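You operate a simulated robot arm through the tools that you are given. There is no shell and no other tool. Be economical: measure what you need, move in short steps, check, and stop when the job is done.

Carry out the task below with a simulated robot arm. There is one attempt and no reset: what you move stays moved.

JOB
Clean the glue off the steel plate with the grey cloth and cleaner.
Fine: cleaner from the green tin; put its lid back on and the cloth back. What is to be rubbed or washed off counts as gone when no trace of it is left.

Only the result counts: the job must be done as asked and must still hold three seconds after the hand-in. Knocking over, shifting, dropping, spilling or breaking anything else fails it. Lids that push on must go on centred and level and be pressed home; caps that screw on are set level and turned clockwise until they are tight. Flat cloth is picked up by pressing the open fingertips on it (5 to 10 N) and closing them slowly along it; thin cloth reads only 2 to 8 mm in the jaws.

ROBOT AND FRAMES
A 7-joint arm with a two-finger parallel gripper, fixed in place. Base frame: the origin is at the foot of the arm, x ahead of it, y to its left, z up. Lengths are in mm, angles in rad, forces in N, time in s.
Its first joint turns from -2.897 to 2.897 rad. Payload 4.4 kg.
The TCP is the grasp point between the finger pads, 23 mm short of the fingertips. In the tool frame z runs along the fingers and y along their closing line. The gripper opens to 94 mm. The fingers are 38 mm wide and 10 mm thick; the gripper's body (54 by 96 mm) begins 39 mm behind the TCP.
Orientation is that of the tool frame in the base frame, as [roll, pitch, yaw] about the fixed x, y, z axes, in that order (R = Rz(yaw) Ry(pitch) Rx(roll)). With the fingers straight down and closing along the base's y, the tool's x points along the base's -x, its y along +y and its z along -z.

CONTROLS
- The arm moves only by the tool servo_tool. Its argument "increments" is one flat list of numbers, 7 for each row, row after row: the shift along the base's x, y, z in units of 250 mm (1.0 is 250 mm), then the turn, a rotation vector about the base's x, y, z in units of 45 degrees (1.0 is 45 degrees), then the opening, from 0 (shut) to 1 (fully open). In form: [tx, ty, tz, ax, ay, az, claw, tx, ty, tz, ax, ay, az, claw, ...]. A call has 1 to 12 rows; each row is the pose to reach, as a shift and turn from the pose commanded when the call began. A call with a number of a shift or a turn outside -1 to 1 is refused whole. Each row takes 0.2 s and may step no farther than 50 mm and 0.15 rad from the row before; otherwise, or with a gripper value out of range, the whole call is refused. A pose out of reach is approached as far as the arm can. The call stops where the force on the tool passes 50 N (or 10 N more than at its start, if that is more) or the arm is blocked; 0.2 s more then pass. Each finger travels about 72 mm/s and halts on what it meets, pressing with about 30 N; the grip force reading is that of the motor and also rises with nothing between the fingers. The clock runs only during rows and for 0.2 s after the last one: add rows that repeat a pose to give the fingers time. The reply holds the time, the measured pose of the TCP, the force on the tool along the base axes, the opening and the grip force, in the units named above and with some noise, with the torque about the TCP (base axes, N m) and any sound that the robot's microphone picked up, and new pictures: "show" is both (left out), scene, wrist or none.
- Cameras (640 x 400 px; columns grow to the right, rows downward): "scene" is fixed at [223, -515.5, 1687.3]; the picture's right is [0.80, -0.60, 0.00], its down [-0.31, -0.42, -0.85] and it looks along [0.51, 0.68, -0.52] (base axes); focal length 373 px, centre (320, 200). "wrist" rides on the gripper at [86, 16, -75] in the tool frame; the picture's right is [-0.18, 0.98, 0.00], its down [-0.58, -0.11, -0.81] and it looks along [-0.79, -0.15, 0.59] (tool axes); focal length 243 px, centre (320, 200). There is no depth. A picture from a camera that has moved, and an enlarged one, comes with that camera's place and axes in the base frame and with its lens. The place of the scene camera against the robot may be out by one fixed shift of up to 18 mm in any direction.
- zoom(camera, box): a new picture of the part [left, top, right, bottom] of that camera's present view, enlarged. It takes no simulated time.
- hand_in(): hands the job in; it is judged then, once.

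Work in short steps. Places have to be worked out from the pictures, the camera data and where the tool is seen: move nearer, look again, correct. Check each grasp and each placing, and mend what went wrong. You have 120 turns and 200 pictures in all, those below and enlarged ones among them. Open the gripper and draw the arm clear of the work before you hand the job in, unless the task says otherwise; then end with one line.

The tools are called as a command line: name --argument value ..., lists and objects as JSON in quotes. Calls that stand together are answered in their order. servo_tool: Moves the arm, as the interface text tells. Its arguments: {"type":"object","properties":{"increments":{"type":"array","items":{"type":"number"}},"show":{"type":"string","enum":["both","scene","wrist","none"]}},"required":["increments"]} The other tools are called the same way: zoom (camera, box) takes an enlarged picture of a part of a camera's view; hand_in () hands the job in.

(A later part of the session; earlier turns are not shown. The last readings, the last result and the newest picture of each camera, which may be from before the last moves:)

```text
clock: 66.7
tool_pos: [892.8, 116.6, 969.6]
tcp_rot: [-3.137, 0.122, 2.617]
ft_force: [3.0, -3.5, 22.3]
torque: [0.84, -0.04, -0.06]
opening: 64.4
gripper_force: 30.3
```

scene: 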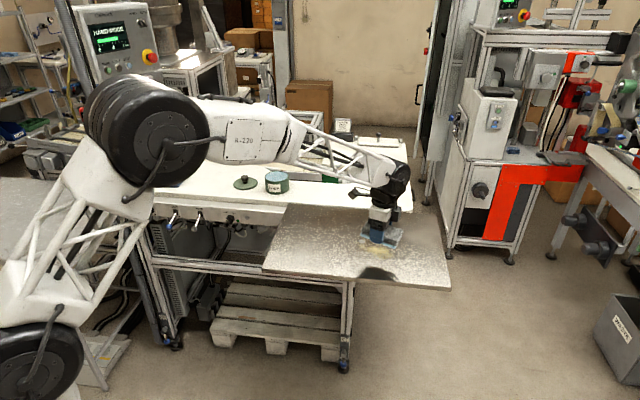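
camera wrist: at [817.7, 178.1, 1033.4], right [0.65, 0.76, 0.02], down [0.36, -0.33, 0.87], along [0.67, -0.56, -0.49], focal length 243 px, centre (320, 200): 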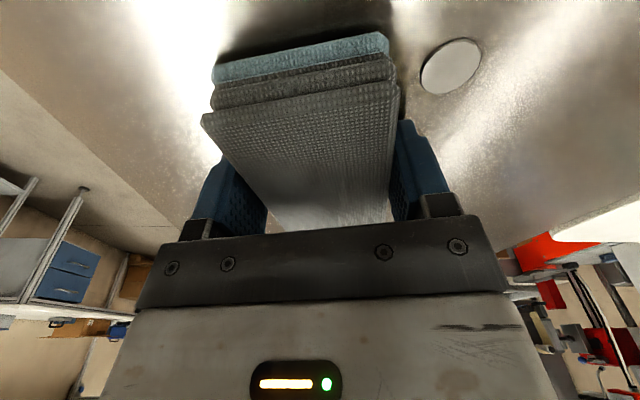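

The load is along the pad edge nearest the disc, which is the edge I need. I rub with that edge across the patch: up to ~6 mm from the disc, then away 40 mm, and back.

servo_tool --increments '[0.008, 0.0138, 0.002, 0, 0, 0, 0.5, 0.014, 0.0242, 0.002, 0, 0, 0, 0.5, 0.0, 0.0, 0.002, 0, 0, 0, 0.5, -0.016, -0.0277, 0.002, 0, 0, 0, 0.5, -0.032, -0.0554, 0.002, 0, 0, 0, 0.5, -0.048, -0.083, 0.002, 0, 0, 0, 0.5, -0.064, -0.111, 0.002, 0, 0, 0, 0.5, -0.048, -0.083, 0.002, 0, 0, 0, 0.5, -0.032, -0.0554, 0.002, 0, 0, 0, 0.5, -0.016, -0.0277, 0.002, 0, 0, 0, 0.5, 0, 0, 0.002, 0, 0, 0, 0.5, 0.014, 0.0242, 0.002, 0, 0, 0, 0.5]' --show "wrist"

zoom --camera "scene" --box '[330, 215, 410, 275]'

```text
clock: 67.8
tool_pos: [886.8, 107.5, 971.1]
tcp_rot: [-3.139, 0.122, 2.618]
ft_force: [0.5, -0.5, 0.0]
torque: [0.06, -0.02, 0.02]
opening: 64.3
gripper_force: 30.0
stopped in row 5: the force on the tool passed its limit at 72 N (the readings are from after the stop); the commanded pose is now the measured one
camera wrist: at [812.1, 169.5, 1033.2], right [0.65, 0.76, 0.02], down [0.36, -0.33, 0.87], along [0.67, -0.56, -0.49], focal length 243 px, centre (320, 200)
```

wrist: 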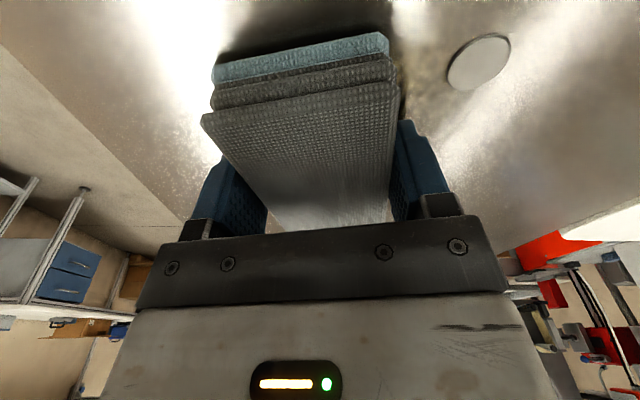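

```text
6.67 times, centred on (370, 245) of scene
camera zoom: at [223.0, -515.5, 1687.3], right [0.8, -0.6, 0.0], down [-0.31, -0.42, -0.85], along [0.51, 0.68, -0.52], focal length 2486 px, centre (-13, -100)
```

zoom: 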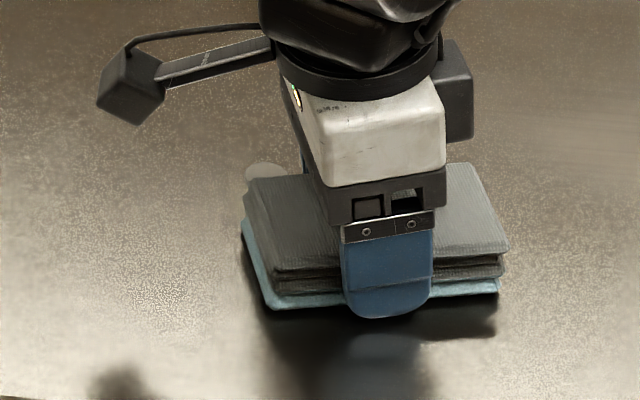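

The rub stalled on a friction spike again, while the disc stays in place. I level by 0.2° and continue with lighter pressure.

servo_tool --increments '[0, 0, -0.004, 0.004, -0.002, 0, 0.5, 0, 0, -0.005, 0.004, -0.002, 0, 0.5, 0, 0, -0.005, 0.004, -0.002, 0, 0.5]' --show "none"

```text
clock: 68.7
tool_pos: [887.8, 108.4, 970.0]
tcp_rot: [-3.141, 0.122, 2.618]
ft_force: [1.3, -5.8, 8.9]
torque: [-0.26, 0.27, 0.21]
opening: 64.2
gripper_force: 30.7
```

The load flipped to the other edge, so I go half-way back and rub lightly toward the disc side and away.

servo_tool --increments '[0, 0, 0, -0.0025, 0.0013, 0, 0.5, 0.01, 0.0173, 0, -0.0025, 0.0013, 0, 0.5, 0.02, 0.0346, 0, -0.0025, 0.0013, 0, 0.5, 0.03, 0.052, 0, -0.0025, 0.0013, 0, 0.5, 0.038, 0.0658, 0, -0.0025, 0.0013, 0, 0.5, 0.038, 0.0658, 0, -0.0025, 0.0013, 0, 0.5]' --show "wrist"

```text
clock: 69.2
tool_pos: [889.2, 111.3, 970.5]
tcp_rot: [-3.139, 0.123, 2.619]
ft_force: [1.1, -0.7, -0.5]
torque: [0.01, 0.01, -0.04]
opening: 63.9
gripper_force: 29.5
stopped in row 2: the force on the tool passed its limit at 63 N (the readings are from after the stop); the commanded pose is now the measured one
camera wrist: at [814.4, 172.9, 1033.1], right [0.65, 0.76, 0.02], down [0.36, -0.33, 0.87], along [0.67, -0.56, -0.49], focal length 243 px, centre (320, 200)
```

wrist: 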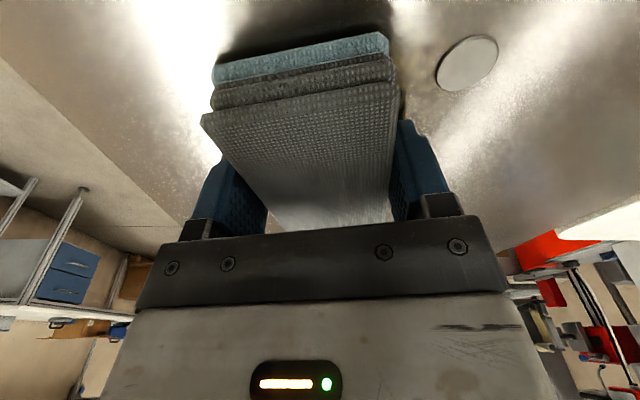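

I continue with only light touch (about 0.3 mm press) so that the slide doesn't stall.

servo_tool --increments '[0.01, 0.0173, 0, 0, 0, 0, 0.5, 0.02, 0.0346, -0.001, 0, 0, 0, 0.5, 0.028, 0.0485, -0.0015, 0, 0, 0, 0.5, 0.028, 0.0485, -0.0015, 0, 0, 0, 0.5, 0.012, 0.0208, -0.0015, 0, 0, 0, 0.5, -0.004, -0.007, -0.0015, 0, 0, 0, 0.5, -0.02, -0.0346, -0.0015, 0, 0, 0, 0.5, -0.036, -0.062, -0.0015, 0, 0, 0, 0.5, -0.02, -0.0346, -0.0015, 0, 0, 0, 0.5, -0.004, -0.007, -0.0015, 0, 0, 0, 0.5, 0.012, 0.0208, -0.0015, 0, 0, 0, 0.5, 0.028, 0.0485, -0.0015, 0, 0, 0, 0.5]' --show "wrist"

```text
clock: 71.8
tool_pos: [895.1, 122.6, 969.8]
tcp_rot: [-3.14, 0.122, 2.618]
ft_force: [-7.4, -14.5, 25.8]
torque: [0.61, 0.12, 0.22]
opening: 64.1
gripper_force: 30.3
camera wrist: at [821.1, 184.5, 1033.0], right [0.65, 0.76, 0.02], down [0.36, -0.33, 0.87], along [0.67, -0.56, -0.49], focal length 243 px, centre (320, 200)
```

wrist: 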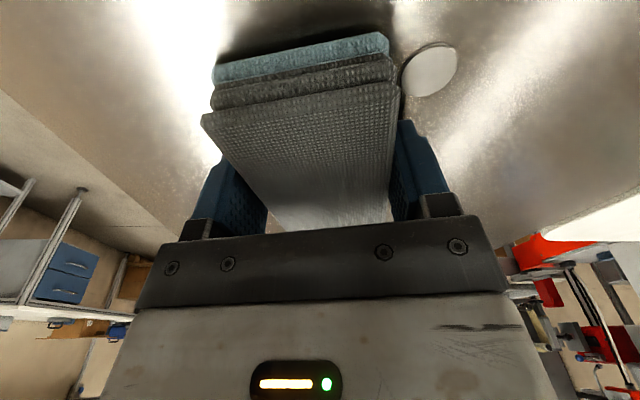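

That run completed with firm contact and the disc untouched. I repeat the strokes once from here.

servo_tool --increments '[-0.016, -0.0277, 0, 0, 0, 0, 0.5, -0.032, -0.0554, 0, 0, 0, 0, 0.5, -0.048, -0.083, 0, 0, 0, 0, 0.5, -0.064, -0.111, 0, 0, 0, 0, 0.5, -0.048, -0.083, 0, 0, 0, 0, 0.5, -0.032, -0.0554, 0, 0, 0, 0, 0.5, -0.016, -0.0277, 0, 0, 0, 0, 0.5, 0.002, 0.0035, 0, 0, 0, 0, 0.5, 0.002, 0.0035, 0, 0, 0, 0, 0.5]' --show "none"

```text
clock: 73.2
tool_pos: [886.7, 105.8, 970.7]
tcp_rot: [-3.139, 0.125, 2.617]
ft_force: [-2.0, -0.2, 1.4]
torque: [0.1, 0.06, 0.02]
opening: 64.4
gripper_force: 30.1
stopped in row 6: the force on the tool passed its limit at 111 N (the readings are from after the stop); the commanded pose is now the measured one
```

It stopped during the return stroke. I lift away and look at the plate again.

servo_tool --increments '[-0.02, -0.02, 0.06, 0, 0, 0, 0.5, -0.04, -0.04, 0.2, 0, 0, 0, 0.5, -0.1, 0.06, 0.32, 0, 0, 0, 0.5, -0.1, 0.22, 0.4, 0, 0, 0, 0.5, -0.1, 0.38, 0.4, 0, 0, 0, 0.5, -0.1, 0.54, 0.4, 0, 0, 0, 0.5, -0.1, 0.7, 0.4, 0, 0, 0, 0.5, -0.1, 0.7, 0.4, 0, 0, 0, 0.5]' --show "none"

zoom --camera "scene" --box '[330, 215, 430, 275]'

zoom --camera "scene" --box '[345, 230, 385, 260]'

```text
clock: 75.0
tool_pos: [863.7, 282.1, 1071.1]
tcp_rot: [-3.14, 0.122, 2.619]
ft_force: [1.0, 0.6, -0.4]
torque: [-0.02, 0.07, -0.01]
opening: 64.3
gripper_force: 30.4
```

```text
6.40 times, centred on (380, 245) of scene
camera zoom: at [223.0, -515.5, 1687.3], right [0.8, -0.6, 0.0], down [-0.31, -0.42, -0.85], along [0.51, 0.68, -0.52], focal length 2387 px, centre (-64, -88)
```

zoom: 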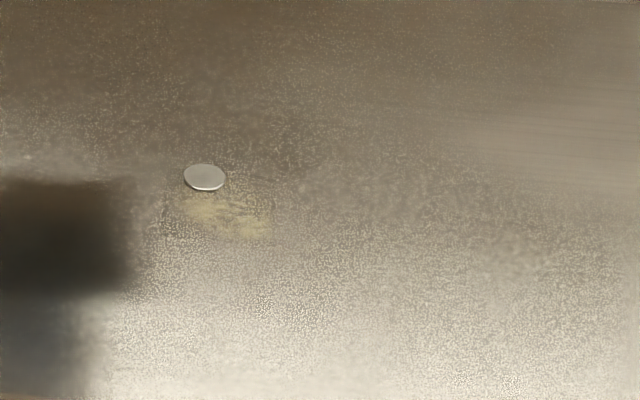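

```text
13.33 times, centred on (365, 245) of scene
camera zoom: at [223.0, -515.5, 1687.3], right [0.8, -0.6, 0.0], down [-0.31, -0.42, -0.85], along [0.51, 0.68, -0.52], focal length 4972 px, centre (-280, -400)
```

zoom: 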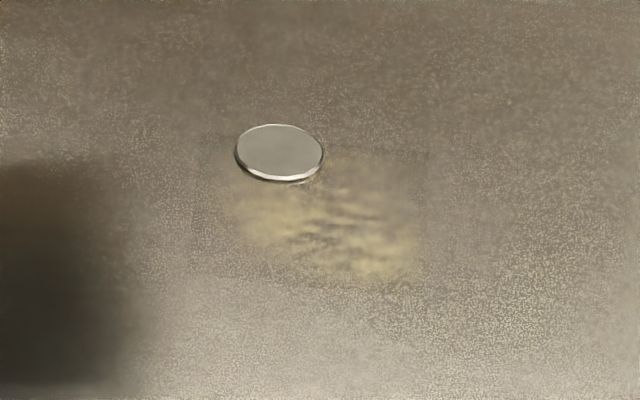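

The remainder has faded further; it's a patch centred near (886, 158) beside the disc. I go back and rub it along the tangent direction, which keeps a fixed distance to the disc.

servo_tool --increments '[0.03, -0.16, 0, 0, 0, 0, 0.5, 0.06, -0.32, 0, 0, 0, 0, 0.5, 0.09, -0.48, 0, 0, 0, 0, 0.5, 0.15, -0.637, -0.06, 0, 0, 0, 0.5, 0.15, -0.637, -0.2, 0, 0, 0, 0.5, 0.15, -0.637, -0.34, 0, 0, 0, 0.5, 0.15, -0.637, -0.39, 0, 0, 0, 0.5, 0.15, -0.637, -0.4, 0, 0, 0, 0.5, 0.15, -0.637, -0.4, 0, 0, 0, 0.5]' --show "wrist"

```text
clock: 77.0
tool_pos: [900.7, 120.8, 970.1]
tcp_rot: [-3.14, 0.124, 2.619]
ft_force: [-4.9, -2.3, 9.9]
torque: [0.4, 0.1, 0.16]
opening: 64.2
gripper_force: 30.2
camera wrist: at [824.9, 182.1, 1033.0], right [0.65, 0.76, 0.02], down [0.36, -0.33, 0.87], along [0.67, -0.56, -0.49], focal length 243 px, centre (320, 200)
```

wrist: 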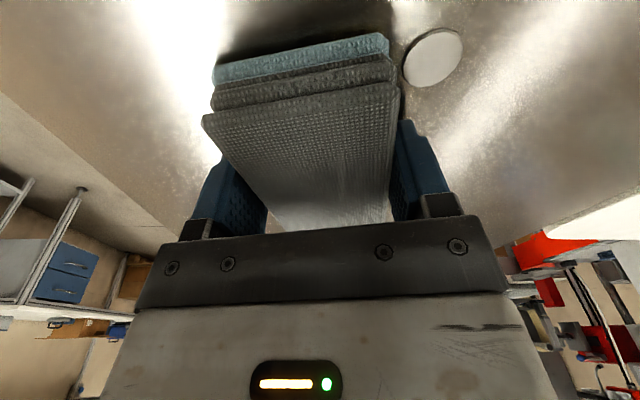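

Contact is 10 N at the corner over the patch. I rub along the tangent, ±16 mm, several times.

servo_tool --increments '[0.0277, -0.016, 0, 0, 0, 0, 0.5, 0.0554, -0.032, 0, 0, 0, 0, 0.5, 0.0277, -0.016, 0, 0, 0, 0, 0.5, 0, 0, 0, 0, 0, 0, 0.5, 0.0277, -0.016, 0, 0, 0, 0, 0.5, 0.0554, -0.032, 0, 0, 0, 0, 0.5, 0.0277, -0.016, 0, 0, 0, 0, 0.5, 0, 0, 0, 0, 0, 0, 0.5, 0.0277, -0.016, 0, 0, 0, 0, 0.5, 0.0554, -0.032, 0, 0, 0, 0, 0.5, 0.0277, -0.016, 0, 0, 0, 0, 0.5, 0, 0, 0, 0, 0, 0, 0.5]' --show "wrist"

```text
clock: 79.6
tool_pos: [899.7, 121.6, 970.4]
tcp_rot: [-3.139, 0.122, 2.62]
ft_force: [1.4, -1.1, 2.8]
torque: [0.06, 0.16, -0.04]
opening: 64.1
gripper_force: 30.0
camera wrist: at [825.3, 182.8, 1033.1], right [0.65, 0.76, 0.02], down [0.36, -0.33, 0.87], along [0.67, -0.56, -0.49], focal length 243 px, centre (320, 200)
```

wrist: 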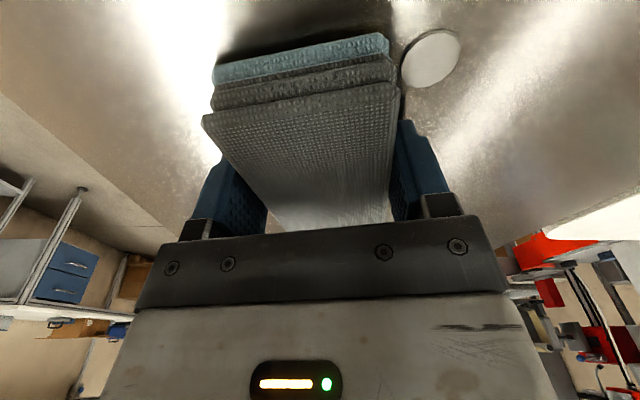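

All strokes ran through, with pressure now low. I press 0.6 mm more and repeat.

servo_tool --increments '[0, 0, -0.0025, 0, 0, 0, 0.5, 0.0277, -0.016, -0.0025, 0, 0, 0, 0.5, 0.0554, -0.032, -0.0025, 0, 0, 0, 0.5, 0.0277, -0.016, -0.0025, 0, 0, 0, 0.5, 0, 0, -0.0025, 0, 0, 0, 0.5, 0.0277, -0.016, -0.0025, 0, 0, 0, 0.5, 0.0554, -0.032, -0.0025, 0, 0, 0, 0.5, 0.0277, -0.016, -0.0025, 0, 0, 0, 0.5, 0, 0, -0.0025, 0, 0, 0, 0.5, 0.0277, -0.016, -0.0025, 0, 0, 0, 0.5, 0.0554, -0.032, -0.0025, 0, 0, 0, 0.5, 0.0277, -0.016, -0.0025, 0, 0, 0, 0.5]' --show "none"

zoom --camera "scene" --box '[340, 225, 400, 265]'

```text
clock: 82.2
tool_pos: [906.9, 115.6, 970.7]
tcp_rot: [-3.141, 0.125, 2.617]
ft_force: [9.4, -7.3, 18.6]
torque: [0.52, -0.3, -0.35]
opening: 64.1
gripper_force: 29.7
```

```text
10.00 times, centred on (370, 245) of scene
camera zoom: at [223.0, -515.5, 1687.3], right [0.8, -0.6, 0.0], down [-0.31, -0.42, -0.85], along [0.51, 0.68, -0.52], focal length 3729 px, centre (-180, -250)
```

zoom: 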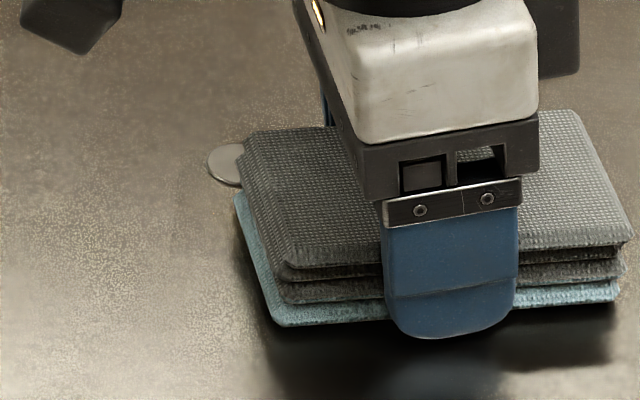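

Good contact at 19 N. One more set of strokes follows, and then I lift off to inspect.

servo_tool --increments '[-0.0277, 0.016, 0, 0, 0, 0, 0.5, 0, 0, 0, 0, 0, 0, 0.5, 0.0277, -0.016, 0, 0, 0, 0, 0.5, 0, 0, 0, 0, 0, 0, 0.5, -0.0277, 0.016, 0, 0, 0, 0, 0.5, 0, 0, 0, 0, 0, 0, 0.5, 0.0277, -0.016, 0, 0, 0, 0, 0.5, 0, 0, 0, 0, 0, 0, 0.5, -0.0277, 0.016, 0, 0, 0, 0, 0.5, 0, 0, 0, 0, 0, 0, 0.5]' --show "none"

servo_tool --increments '[-0.02, -0.02, 0.06, 0, 0, 0, 0.5, -0.04, -0.04, 0.2, 0, 0, 0, 0.5, -0.1, 0.06, 0.32, 0, 0, 0, 0.5, -0.15, 0.22, 0.4, 0, 0, 0, 0.5, -0.15, 0.38, 0.4, 0, 0, 0, 0.5, -0.15, 0.54, 0.4, 0, 0, 0, 0.5, -0.15, 0.7, 0.4, 0, 0, 0, 0.5, -0.15, 0.7, 0.4, 0, 0, 0, 0.5]' --show "none"

zoom --camera "scene" --box '[345, 230, 385, 260]'

```text
clock: 82.7
tool_pos: [901.6, 118.3, 970.7]
tcp_rot: [-3.14, 0.122, 2.617]
ft_force: [-2.1, -0.5, 3.0]
torque: [0.1, -0.02, 0.04]
opening: 64.0
gripper_force: 29.7
stopped in row 2: the force on the tool passed its limit at 70 N (the readings are from after the stop); the commanded pose is now the measured one
```

```text
clock: 84.5
tool_pos: [864.2, 291.3, 1067.4]
tcp_rot: [-3.14, 0.122, 2.619]
ft_force: [0.3, -0.3, 0.0]
torque: [0.03, -0.04, 0.01]
opening: 64.3
gripper_force: 30.2
```

```text
13.33 times, centred on (365, 245) of scene
camera zoom: at [223.0, -515.5, 1687.3], right [0.8, -0.6, 0.0], down [-0.31, -0.42, -0.85], along [0.51, 0.68, -0.52], focal length 4972 px, centre (-280, -400)
```

zoom: 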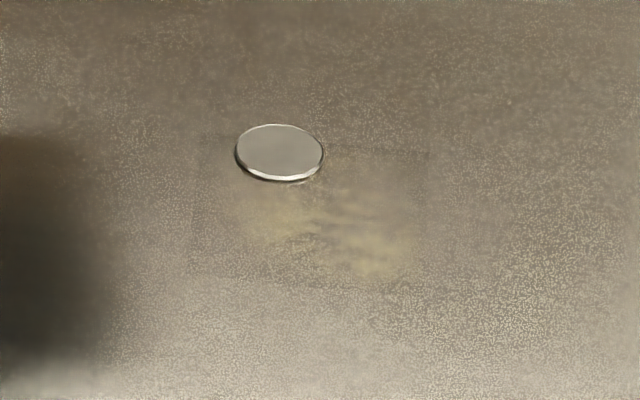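

The disc is untouched and the patch is fainter. I return for more strokes.

servo_tool --increments '[0.03, -0.16, 0, 0, 0, 0, 0.5, 0.06, -0.32, 0, 0, 0, 0, 0.5, 0.09, -0.48, 0, 0, 0, 0, 0.5, 0.145, -0.63, -0.06, 0, 0, 0, 0.5, 0.145, -0.69, -0.2, 0, 0, 0, 0.5, 0.145, -0.69, -0.34, 0, 0, 0, 0.5, 0.145, -0.69, -0.39, 0, 0, 0, 0.5, 0.145, -0.69, -0.402, 0, 0, 0, 0.5, 0.145, -0.69, -0.402, 0, 0, 0, 0.5]' --show "wrist"

```text
clock: 86.5
tool_pos: [899.7, 120.4, 969.6]
tcp_rot: [-3.139, 0.123, 2.618]
ft_force: [-5.7, -4.9, 14.4]
torque: [0.45, 0.11, 0.32]
opening: 64.3
gripper_force: 29.8
camera wrist: at [825.0, 181.8, 1033.0], right [0.65, 0.76, 0.02], down [0.36, -0.33, 0.87], along [0.67, -0.56, -0.49], focal length 243 px, centre (320, 200)
```

wrist: 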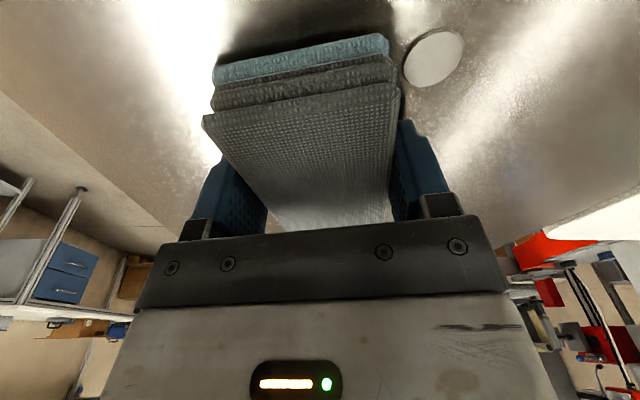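

Same position, 14 N, with the disc clear by about 5 mm. I do more tangent strokes.

servo_tool --increments '[0.034, -0.02, 0, 0, 0, 0, 0.5, 0.066, -0.038, 0, 0, 0, 0, 0.5, 0.034, -0.02, 0, 0, 0, 0, 0.5, 0, 0, 0, 0, 0, 0, 0.5, 0.034, -0.02, 0, 0, 0, 0, 0.5, 0.066, -0.038, 0, 0, 0, 0, 0.5, 0.034, -0.02, 0, 0, 0, 0, 0.5, 0, 0, 0, 0, 0, 0, 0.5, 0.034, -0.02, 0, 0, 0, 0, 0.5, 0.066, -0.038, 0, 0, 0, 0, 0.5, 0.034, -0.02, 0, 0, 0, 0, 0.5, 0, 0, 0, 0, 0, 0, 0.5]' --show "none"

servo_tool --increments '[0, 0, 0, 0, 0, 0, 0.5]' --show "none"

```text
clock: 89.1
tool_pos: [901.6, 121.7, 969.8]
tcp_rot: [-3.14, 0.124, 2.618]
ft_force: [11.0, -15.1, 28.4]
torque: [0.76, -0.4, -0.52]
opening: 64.3
gripper_force: 30.1
```

```text
clock: 89.5
tool_pos: [901.0, 120.9, 969.9]
tcp_rot: [-3.139, 0.124, 2.617]
ft_force: [8.2, -18.5, 32.8]
torque: [0.76, -0.32, -0.39]
opening: 63.8
gripper_force: 30.0
```

The pressure has crept to 30 N. I ease 0.7 mm and do another set.

servo_tool --increments '[0.0, 0.0, 0.003, 0, 0, 0, 0.5, 0.034, -0.02, 0.003, 0, 0, 0, 0.5, 0.066, -0.038, 0.003, 0, 0, 0, 0.5, 0.034, -0.02, 0.003, 0, 0, 0, 0.5, 0, 0, 0.003, 0, 0, 0, 0.5, 0.034, -0.02, 0.003, 0, 0, 0, 0.5, 0.066, -0.038, 0.003, 0, 0, 0, 0.5, 0.034, -0.02, 0.003, 0, 0, 0, 0.5, 0, 0, 0.003, 0, 0, 0, 0.5, 0.034, -0.02, 0.003, 0, 0, 0, 0.5, 0.066, -0.038, 0.003, 0, 0, 0, 0.5, 0.034, -0.02, 0.003, 0, 0, 0, 0.5]' --show "none"

servo_tool --increments '[-0.034, 0.02, 0, 0, 0, 0, 0.5, 0, 0, 0, 0, 0, 0, 0.5, 0.034, -0.02, 0, 0, 0, 0, 0.5, 0, 0, 0, 0, 0, 0, 0.5, -0.034, 0.02, 0, 0, 0, 0, 0.5, 0, 0, 0, 0, 0, 0, 0.5, 0.034, -0.02, 0, 0, 0, 0, 0.5, 0, 0, 0, 0, 0, 0, 0.5, -0.034, 0.02, 0, 0, 0, 0, 0.5, 0, 0, 0, 0, 0, 0, 0.5]' --show "none"

servo_tool --increments '[-0.02, -0.02, 0.06, 0, 0, 0, 0.5, -0.04, -0.04, 0.2, 0, 0, 0, 0.5, -0.1, 0.06, 0.32, 0, 0, 0, 0.5, -0.15, 0.22, 0.4, 0, 0, 0, 0.5, -0.15, 0.38, 0.4, 0, 0, 0, 0.5, -0.15, 0.54, 0.4, 0, 0, 0, 0.5, -0.15, 0.7, 0.4, 0, 0, 0, 0.5, -0.15, 0.7, 0.4, 0, 0, 0, 0.5]' --show "wrist"

zoom --camera "scene" --box '[345, 230, 385, 260]'

```text
clock: 92.1
tool_pos: [909.8, 116.2, 970.0]
tcp_rot: [-3.141, 0.123, 2.617]
ft_force: [10.0, -8.3, 19.5]
torque: [0.59, -0.32, -0.44]
opening: 64.3
gripper_force: 30.2
```

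```text
clock: 92.5
tool_pos: [906.1, 119.5, 969.3]
tcp_rot: [-3.141, 0.122, 2.618]
ft_force: [-0.8, -0.5, 1.2]
torque: [0.01, 0.03, 0.01]
opening: 64.2
gripper_force: 29.3
stopped in row 1: the force on the tool passed its limit at 71 N (the readings are from after the stop); the commanded pose is now the measured one
```

```text
clock: 94.3
tool_pos: [866.7, 293.1, 1066.2]
tcp_rot: [-3.14, 0.123, 2.619]
ft_force: [-0.9, 0.5, -1.1]
torque: [0.02, -0.02, 0.01]
opening: 64.2
gripper_force: 29.9
camera wrist: at [791.8, 355.4, 1129.0], right [0.65, 0.76, 0.02], down [0.36, -0.33, 0.87], along [0.67, -0.56, -0.49], focal length 243 px, centre (320, 200)
```

wrist: 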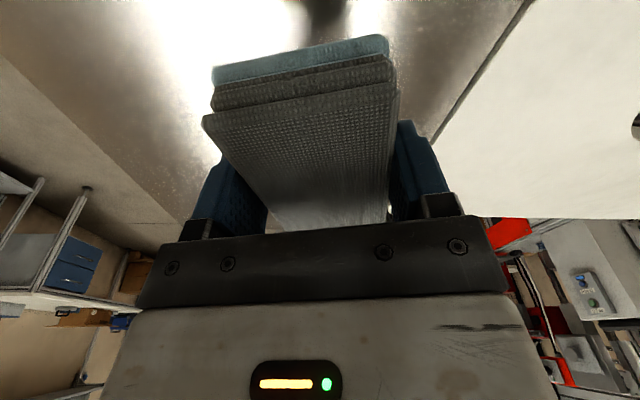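

```text
13.33 times, centred on (365, 245) of scene
camera zoom: at [223.0, -515.5, 1687.3], right [0.8, -0.6, 0.0], down [-0.31, -0.42, -0.85], along [0.51, 0.68, -0.52], focal length 4972 px, centre (-280, -400)
```

zoom: 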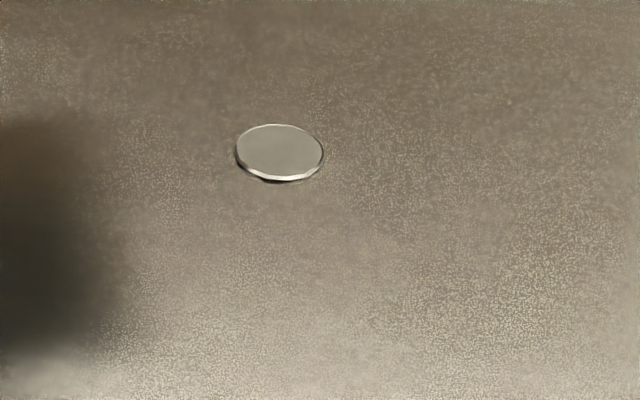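

The patch beside the disc is gone. I check the rest of the glue area and the whole plate for traces.

zoom --camera "scene" --box '[365, 232, 405, 262]'

zoom --camera "scene" --box '[320, 205, 450, 290]'

```text
13.33 times, centred on (385, 247) of scene
camera zoom: at [223.0, -515.5, 1687.3], right [0.8, -0.6, 0.0], down [-0.31, -0.42, -0.85], along [0.51, 0.68, -0.52], focal length 4972 px, centre (-547, -427)
```

zoom: 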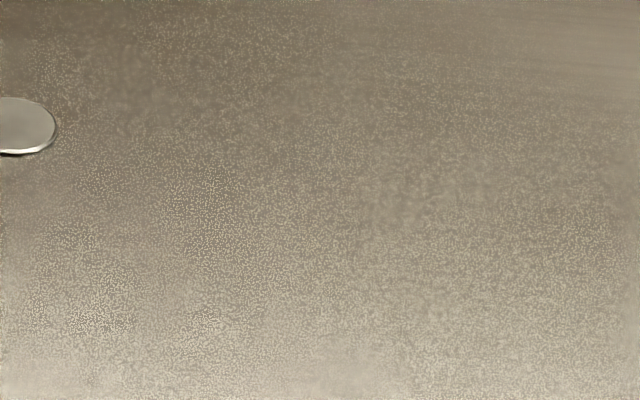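

```text
4.71 times, centred on (385, 248) of scene
camera zoom: at [223.0, -515.5, 1687.3], right [0.8, -0.6, 0.0], down [-0.31, -0.42, -0.85], along [0.51, 0.68, -0.52], focal length 1755 px, centre (14, -24)
```

zoom: 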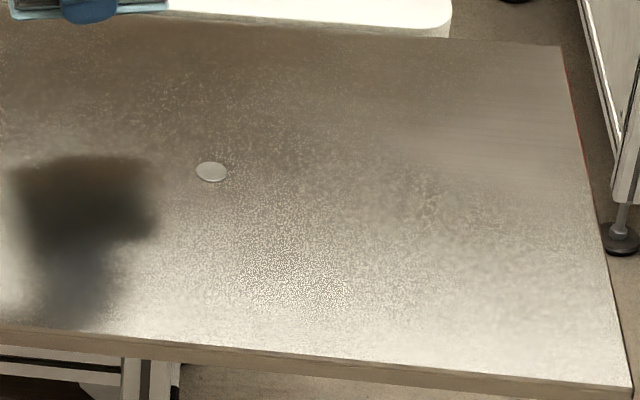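

The plate is clean. Now I return the cloth: I carry it high to its home spot near (640, 825) while yawing +71.6° back, keeping the levelling tilt.

servo_tool --increments '[-0.06, 0.14, 0.06, 0, 0, 0.13, 0.5, -0.12, 0.28, 0.12, 0, 0, 0.26, 0.5, -0.18, 0.42, 0.18, 0, 0, 0.39, 0.5, -0.24, 0.56, 0.24, 0, 0, 0.52, 0.5, -0.3, 0.7, 0.24, 0, 0, 0.65, 0.5, -0.36, 0.85, 0.24, 0, 0, 0.78, 0.5, -0.43, 1.0, 0.24, 0, 0, 0.9, 0.5]' --show "none"

servo_tool --increments '[-0.07, 0.15, 0, 0, 0, 0.1, 0.5, -0.14, 0.3, 0, 0, 0, 0.2, 0.5, -0.21, 0.45, 0, 0, 0, 0.3, 0.5, -0.28, 0.6, 0, 0, 0, 0.4, 0.5, -0.34, 0.75, 0, 0, 0, 0.5, 0.5, -0.4, 0.9, 0, 0, 0, 0.6, 0.5, -0.484, 1.0, 0, 0, 0, 0.691, 0.5]' --show "none"

servo_tool --increments '[0, 0.06, -0.04, 0, 0, 0, 0.5, 0, 0.122, -0.2, 0, 0, 0, 0.5, 0, 0.122, -0.36, 0, 0, 0, 0.5, 0, 0.122, -0.44, 0, 0, 0, 0.5, 0, 0.122, -0.44, 0, 0, 0, 0.5]'

zoom --camera "scene" --box '[155, 135, 255, 205]'

```text
clock: 95.9
tool_pos: [760.4, 545.5, 1131.6]
tcp_rot: [-3.139, 0.123, -2.957]
ft_force: [0.7, -0.3, -0.6]
torque: [0.01, 0.01, 0.0]
opening: 64.2
gripper_force: 30.3
```

```text
clock: 97.5
tool_pos: [636.9, 794.6, 1127.5]
tcp_rot: [-3.14, 0.121, -2.414]
ft_force: [-0.1, 1.4, -1.0]
torque: [-0.02, -0.02, 0.01]
opening: 64.4
gripper_force: 30.3
```

```text
clock: 98.7
tool_pos: [638.7, 827.3, 1018.8]
tcp_rot: [-3.14, 0.124, -2.416]
ft_force: [0.6, -0.5, -0.4]
torque: [-0.01, -0.01, 0.01]
opening: 64.5
gripper_force: 29.8
camera wrist: at [556.0, 775.5, 1082.2], right [-0.52, 0.86, 0.02], down [0.43, 0.24, 0.87], along [0.74, 0.46, -0.49], focal length 243 px, centre (320, 200)
```

scene: 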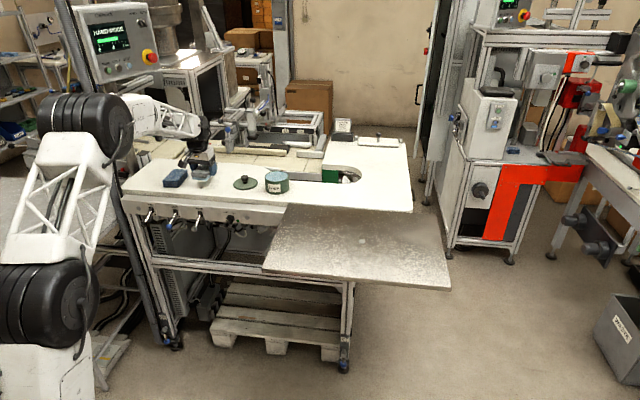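
wrist: 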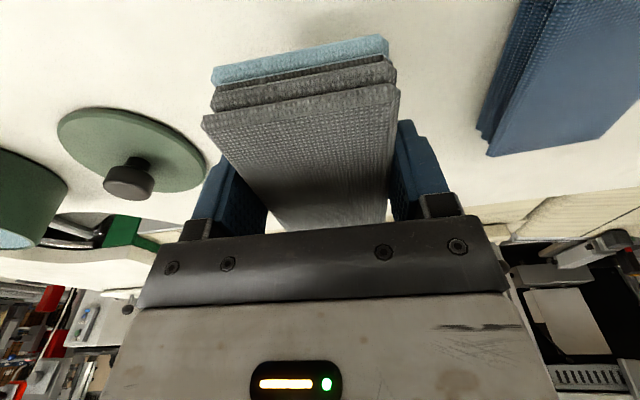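

```text
5.71 times, centred on (205, 170) of scene
camera zoom: at [223.0, -515.5, 1687.3], right [0.8, -0.6, 0.0], down [-0.31, -0.42, -0.85], along [0.51, 0.68, -0.52], focal length 2131 px, centre (977, 371)
```

zoom: 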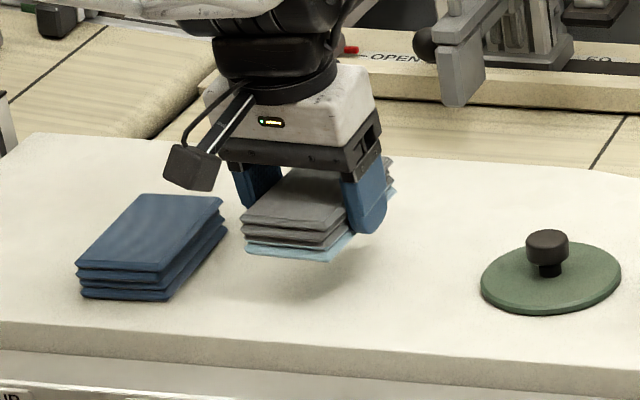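

Over home and level. I lower in stages, watching the force.

servo_tool --increments '[0, 0, -0.06, 0, 0, 0, 0.5, 0, 0, -0.12, 0, 0, 0, 0.5, 0, 0, -0.15, 0, 0, 0, 0.5, 0, 0, -0.16, 0, 0, 0, 0.5, 0, 0, -0.17, 0, 0, 0, 0.5, 0, 0, -0.17, 0, 0, 0, 0.5]' --show "none"

zoom --camera "scene" --box '[155, 145, 255, 205]'

```text
clock: 100.1
tool_pos: [639.7, 825.7, 977.5]
tcp_rot: [-3.139, 0.123, -2.414]
ft_force: [0.6, 0.9, -0.3]
torque: [0.02, 0.0, 0.02]
opening: 64.2
gripper_force: 29.6
```

```text
6.40 times, centred on (205, 175) of scene
camera zoom: at [223.0, -515.5, 1687.3], right [0.8, -0.6, 0.0], down [-0.31, -0.42, -0.85], along [0.51, 0.68, -0.52], focal length 2387 px, centre (1056, 360)
```

zoom: 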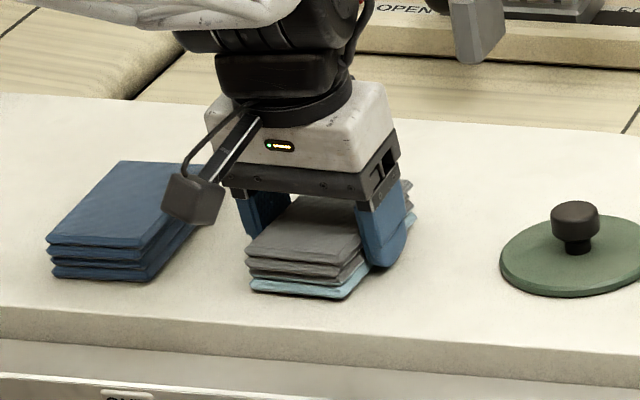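

The position matches the original within about 2 mm, with roughly 4 mm still to go down.

servo_tool --increments '[0, 0, -0.006, 0, 0, 0, 0.5, 0, 0, -0.012, 0, 0, 0, 0.5, 0, 0, -0.018, 0, 0, 0, 0.5, 0, 0, -0.018, 0, 0, 0, 0.5]' --show "none"

```text
clock: 101.1
tool_pos: [639.7, 824.6, 975.4]
tcp_rot: [-3.141, 0.126, -2.416]
ft_force: [0.2, -5.9, 21.6]
torque: [0.04, 0.79, 0.29]
opening: 63.8
gripper_force: 30.3
```

Contact reached (22 N). I ease up 1.2 mm and open slowly.

servo_tool --increments '[0, 0, 0.005, 0, 0, 0, 0.5, 0, 0, 0.005, 0, 0, 0, 0.66, 0, 0, 0.005, 0, 0, 0, 0.7, 0, 0, 0.005, 0, 0, 0, 0.74, 0, 0, 0.005, 0, 0, 0, 0.8, 0, 0, 0.005, 0, 0, 0, 0.9, 0, 0, 0.005, 0, 0, 0, 1, 0, 0, 0.005, 0, 0, 0, 1]' --show "wrist"

zoom --camera "scene" --box '[155, 145, 255, 205]'

```text
clock: 102.9
tool_pos: [640.2, 824.0, 975.3]
tcp_rot: [-3.14, 0.123, -2.416]
ft_force: [12.0, -10.6, 18.9]
torque: [0.19, 0.5, 0.12]
opening: 86.7
gripper_force: 0.0
camera wrist: at [557.5, 773.7, 1038.0], right [-0.52, 0.86, 0.02], down [0.43, 0.24, 0.87], along [0.74, 0.46, -0.49], focal length 243 px, centre (320, 200)
```

wrist: 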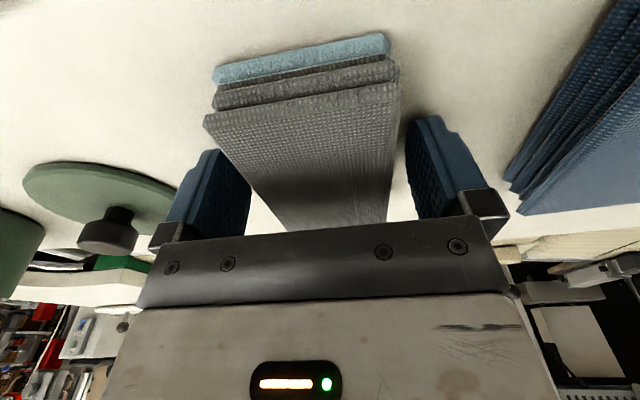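

```text
6.40 times, centred on (205, 175) of scene
camera zoom: at [223.0, -515.5, 1687.3], right [0.8, -0.6, 0.0], down [-0.31, -0.42, -0.85], along [0.51, 0.68, -0.52], focal length 2387 px, centre (1056, 360)
```

zoom: 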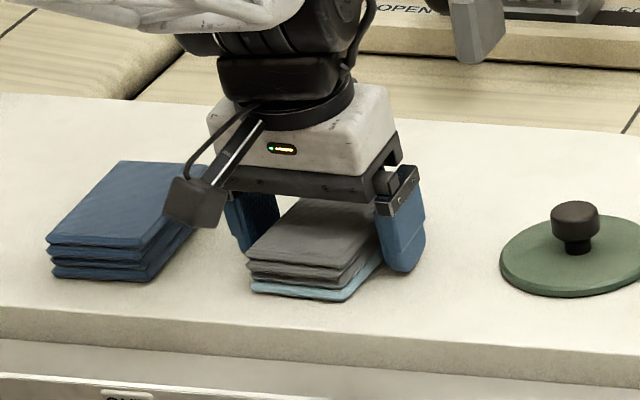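

The fingers are clear of the pad; the remaining force is the fingertips resting on the table. I raise straight up.

servo_tool --increments '[0, 0, 0.012, 0, 0, 0, 0.92, 0, 0, 0.05, 0, 0, 0, 1, 0, 0, 0.15, 0, 0, 0, 1, 0, 0, 0.3, 0, 0, 0, 1, 0, 0, 0.45, 0, 0, 0, 1, 0, 0, 0.45, 0, 0, 0, 1]' --show "wrist"

zoom --camera "scene" --box '[155, 145, 255, 205]'

```text
clock: 104.3
tool_pos: [641.4, 825.1, 1087.2]
tcp_rot: [-3.141, 0.125, -2.415]
ft_force: [0.6, -0.9, 1.0]
torque: [-0.02, -0.03, -0.01]
opening: 94.1
gripper_force: 0.1
camera wrist: at [558.2, 773.5, 1150.2], right [-0.52, 0.86, 0.02], down [0.43, 0.24, 0.87], along [0.74, 0.46, -0.49], focal length 243 px, centre (320, 200)
```

wrist: 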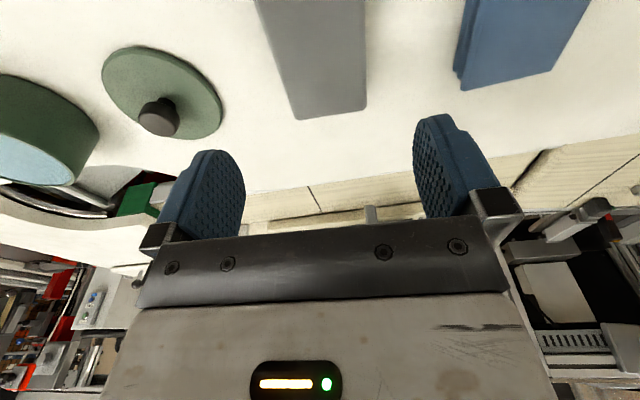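

```text
6.40 times, centred on (205, 175) of scene
camera zoom: at [223.0, -515.5, 1687.3], right [0.8, -0.6, 0.0], down [-0.31, -0.42, -0.85], along [0.51, 0.68, -0.52], focal length 2387 px, centre (1056, 360)
```

zoom: 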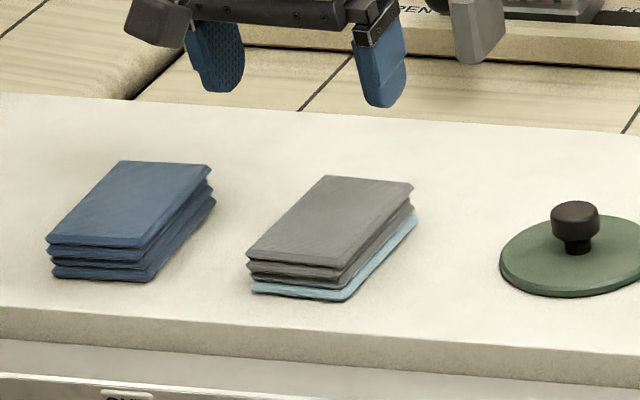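

The cloth is back on its spot. I level the tool and move over the lid, keeping this yaw, to centre accurately on its knob this time.

servo_tool --increments '[0.12, -0.09, 0, -0.105, 0.118, 0, 1, 0.24, -0.18, 0, -0.105, 0.118, 0, 1, 0.36, -0.28, 0, -0.105, 0.118, 0, 1, 0.46, -0.368, 0, -0.105, 0.118, 0, 1, 0.46, -0.368, 0, -0.105, 0.118, 0, 1, 0.46, -0.368, 0, -0.105, 0.118, 0, 1]' --show "wrist"

zoom --camera "wrist" --box '[220, 0, 420, 125]'

zoom --camera "scene" --box '[200, 135, 300, 205]'

```text
clock: 105.7
tool_pos: [755.3, 734.4, 1088.4]
tcp_rot: [-3.14, -0.002, -2.414]
ft_force: [-0.5, 0.0, -0.9]
torque: [-0.02, 0.02, -0.03]
opening: 93.8
gripper_force: 0.0
camera wrist: at [678.6, 688.8, 1162.8], right [-0.51, 0.86, 0.0], down [0.51, 0.31, 0.81], along [0.69, 0.41, -0.59], focal length 243 px, centre (320, 200)
```

wrist: 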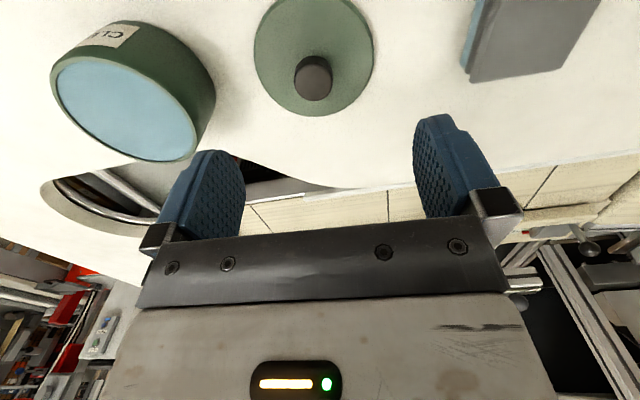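

```text
3.20 times, centred on (320, 62) of wrist
camera zoom: at [678.6, 688.8, 1162.8], right [-0.51, 0.86, 0.0], down [0.51, 0.31, 0.81], along [0.69, 0.41, -0.59], focal length 776 px, centre (320, 640)
```

zoom: 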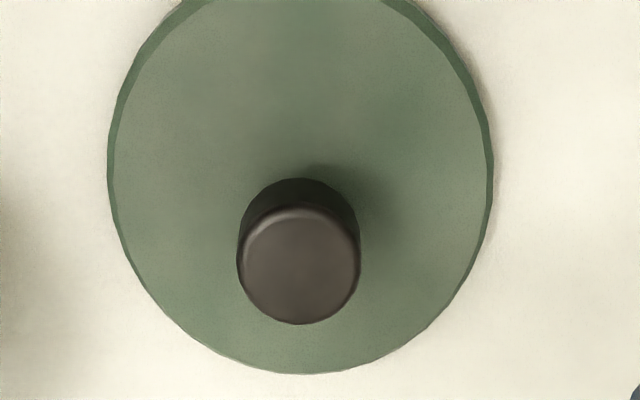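

```text
5.71 times, centred on (250, 170) of scene
camera zoom: at [223.0, -515.5, 1687.3], right [0.8, -0.6, 0.0], down [-0.31, -0.42, -0.85], along [0.51, 0.68, -0.52], focal length 2131 px, centre (720, 371)
```

zoom: 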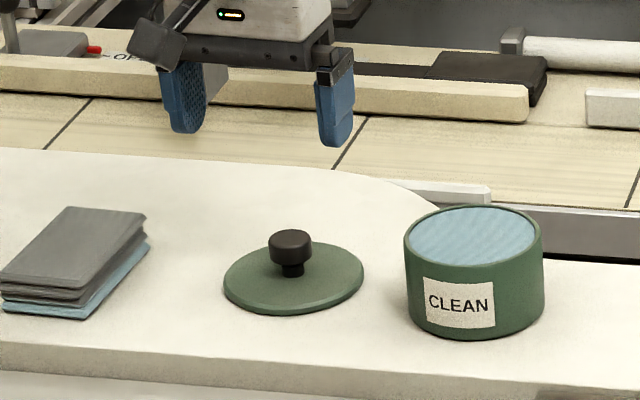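

The knob's axis lies about 5 mm off in the closing direction, at about (759, 729), with its top near z 986. I centre and lower to z≈1005, then check.

servo_tool --increments '[0.014, -0.0156, 0, 0, 0, 0, 1, 0.014, -0.0156, -0.16, 0, 0, 0, 1, 0.014, -0.0156, -0.32, 0, 0, 0, 1, 0.014, -0.0156, -0.32, 0, 0, 0, 1, 0.014, -0.0156, -0.32, 0, 0, 0, 1]' --show "wrist"

zoom --camera "wrist" --box '[220, 20, 420, 230]'

zoom --camera "scene" --box '[210, 145, 290, 205]'

```text
clock: 106.9
tool_pos: [758.7, 728.9, 1009.7]
tcp_rot: [-3.14, -0.002, -2.417]
ft_force: [0.0, -0.2, -0.5]
torque: [0.01, -0.02, 0.01]
opening: 94.0
gripper_force: 0.0
camera wrist: at [682.8, 683.8, 1084.2], right [-0.52, 0.86, 0.0], down [0.51, 0.31, 0.81], along [0.69, 0.41, -0.59], focal length 243 px, centre (320, 200)
```

wrist: 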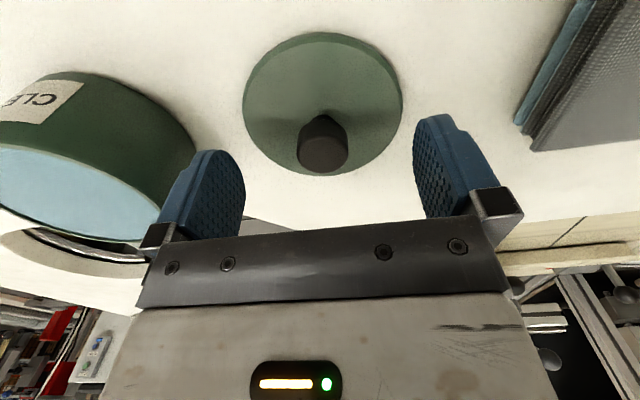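

```text
1.90 times, centred on (320, 125) of wrist
camera zoom: at [682.8, 683.8, 1084.2], right [-0.52, 0.86, 0.0], down [0.51, 0.31, 0.81], along [0.69, 0.41, -0.59], focal length 462 px, centre (320, 343)
```

zoom: 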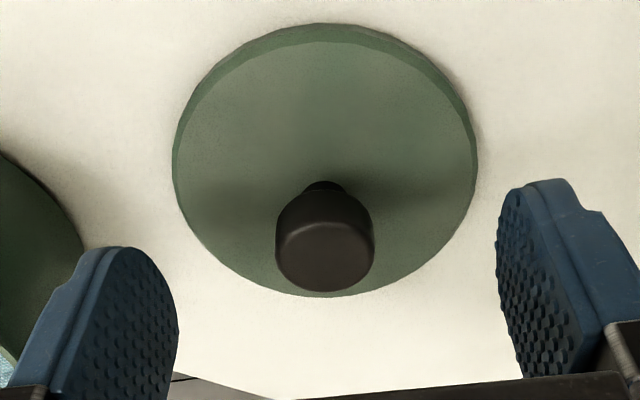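

```text
6.67 times, centred on (250, 175) of scene
camera zoom: at [223.0, -515.5, 1687.3], right [0.8, -0.6, 0.0], down [-0.31, -0.42, -0.85], along [0.51, 0.68, -0.52], focal length 2486 px, centre (787, 367)
```

zoom: 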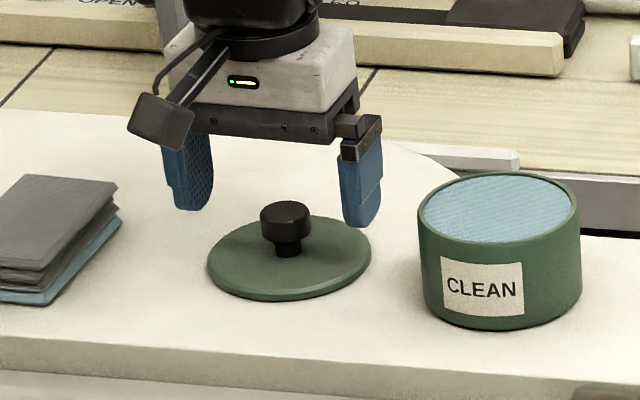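

The knob is centred across the fingers and roughly 7 mm outward along them. I shift 7 mm outward, lower to about z 985 and close gently; later I'll regrip at 90° to centre both ways.

servo_tool --increments '[0.021, 0.0186, 0, 0, 0, 0, 1, 0.021, 0.0186, -0.06, 0, 0, 0, 0.7, 0.021, 0.0186, -0.096, 0, 0, 0, 0.5, 0.021, 0.0186, -0.096, 0, 0, 0, 0.4, 0.021, 0.0186, -0.096, 0, 0, 0, 0.33, 0.021, 0.0186, -0.096, 0, 0, 0, 0.28, 0.021, 0.0186, -0.096, 0, 0, 0, 0.24, 0.021, 0.0186, -0.096, 0, 0, 0, 0.24]' --show "wrist"

zoom --camera "scene" --box '[210, 145, 290, 205]'

```text
clock: 108.7
tool_pos: [764.8, 733.1, 983.6]
tcp_rot: [-3.141, -0.001, -2.415]
ft_force: [0.0, -0.7, -0.2]
torque: [0.01, -0.04, -0.02]
opening: 28.8
gripper_force: 30.3
camera wrist: at [687.2, 688.5, 1057.7], right [-0.52, 0.86, 0.0], down [0.51, 0.31, 0.81], along [0.69, 0.41, -0.59], focal length 243 px, centre (320, 200)
```

wrist: 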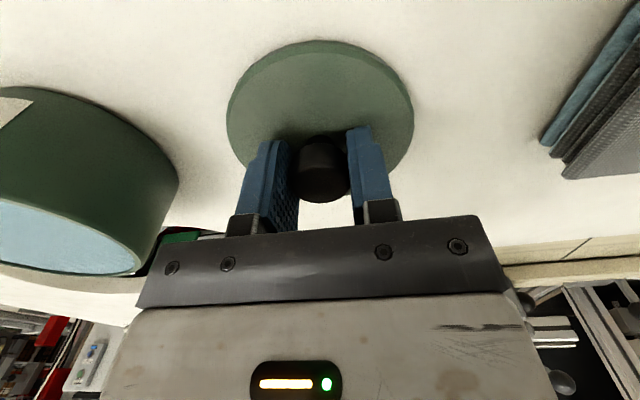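

```text
6.67 times, centred on (250, 175) of scene
camera zoom: at [223.0, -515.5, 1687.3], right [0.8, -0.6, 0.0], down [-0.31, -0.42, -0.85], along [0.51, 0.68, -0.52], focal length 2486 px, centre (787, 367)
```

zoom: 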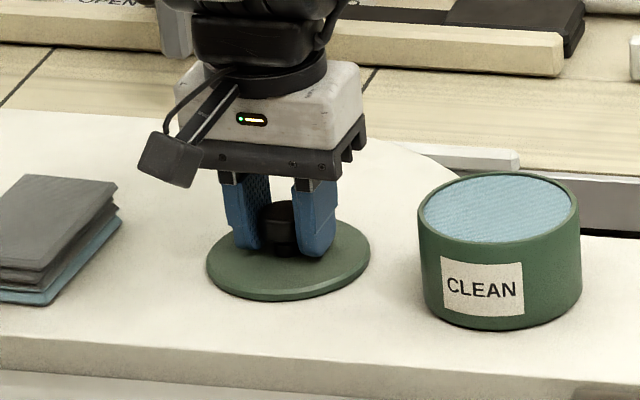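

Gripped without the lid moving. I open, rotate −90° around the knob, and close again so the lid is centred in both directions.

servo_tool --increments '[0, 0, 0, 0, 0, 0, 0.34, 0, 0, 0, 0, 0, 0, 0.45, 0, 0, 0, 0, 0, 0, 0.7, 0, 0, 0.02, 0, 0, 0, 0.9, 0, 0, 0.02, 0, 0, -0.18, 0.9, 0, 0, 0.02, 0, 0, -0.36, 0.9, 0, 0, 0.02, 0, 0, -0.54, 0.9, 0, 0, 0.02, 0, 0, -0.72, 0.9, 0, 0, 0.02, 0, 0, -0.9, 0.9, 0, 0, 0.02, 0, 0, -1.0, 0.9]' --show "none"

servo_tool --increments '[0, 0, 0, 0, 0, -0.18, 0.9, 0, 0, 0, 0, 0, -0.36, 0.9, 0, 0, 0, 0, 0, -0.54, 0.9, 0, 0, 0, 0, 0, -0.72, 0.9, 0, 0, 0, 0, 0, -0.9, 0.9, 0, 0, 0, 0, 0, -1.0, 0.9, 0, 0, 0, 0, 0, -1.0, 0.9]' --show "wrist"

zoom --camera "scene" --box '[210, 145, 290, 205]'

```text
clock: 110.9
tool_pos: [763.3, 732.4, 987.6]
tcp_rot: [-3.14, -0.002, 3.08]
ft_force: [0.0, -0.3, 0.1]
torque: [-0.02, 0.01, 0.01]
opening: 84.9
gripper_force: 0.0
```

```text
clock: 112.5
tool_pos: [762.1, 733.7, 988.3]
tcp_rot: [-3.139, -0.004, 2.297]
ft_force: [-0.2, -0.2, -0.7]
torque: [-0.01, 0.01, 0.01]
opening: 85.0
gripper_force: 0.1
camera wrist: at [717.1, 808.8, 1062.2], right [0.86, 0.51, 0.0], down [0.31, -0.51, 0.81], along [0.41, -0.69, -0.59], focal length 243 px, centre (320, 200)
```

wrist: 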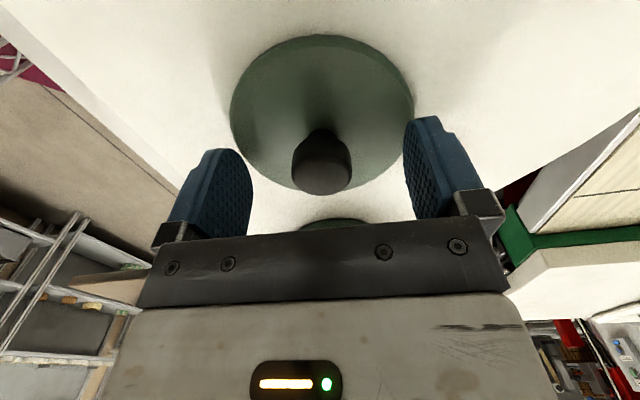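

```text
6.67 times, centred on (250, 175) of scene
camera zoom: at [223.0, -515.5, 1687.3], right [0.8, -0.6, 0.0], down [-0.31, -0.42, -0.85], along [0.51, 0.68, -0.52], focal length 2486 px, centre (787, 367)
```

zoom: 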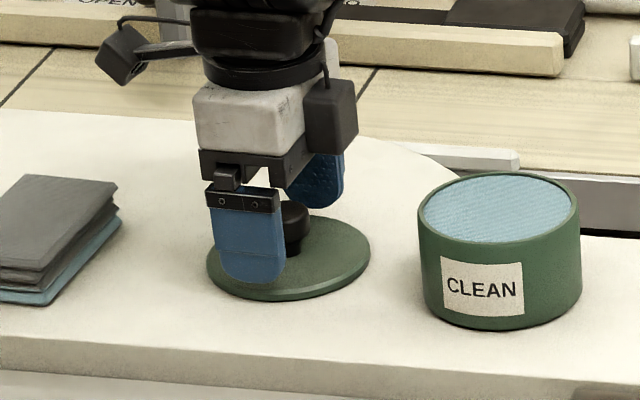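

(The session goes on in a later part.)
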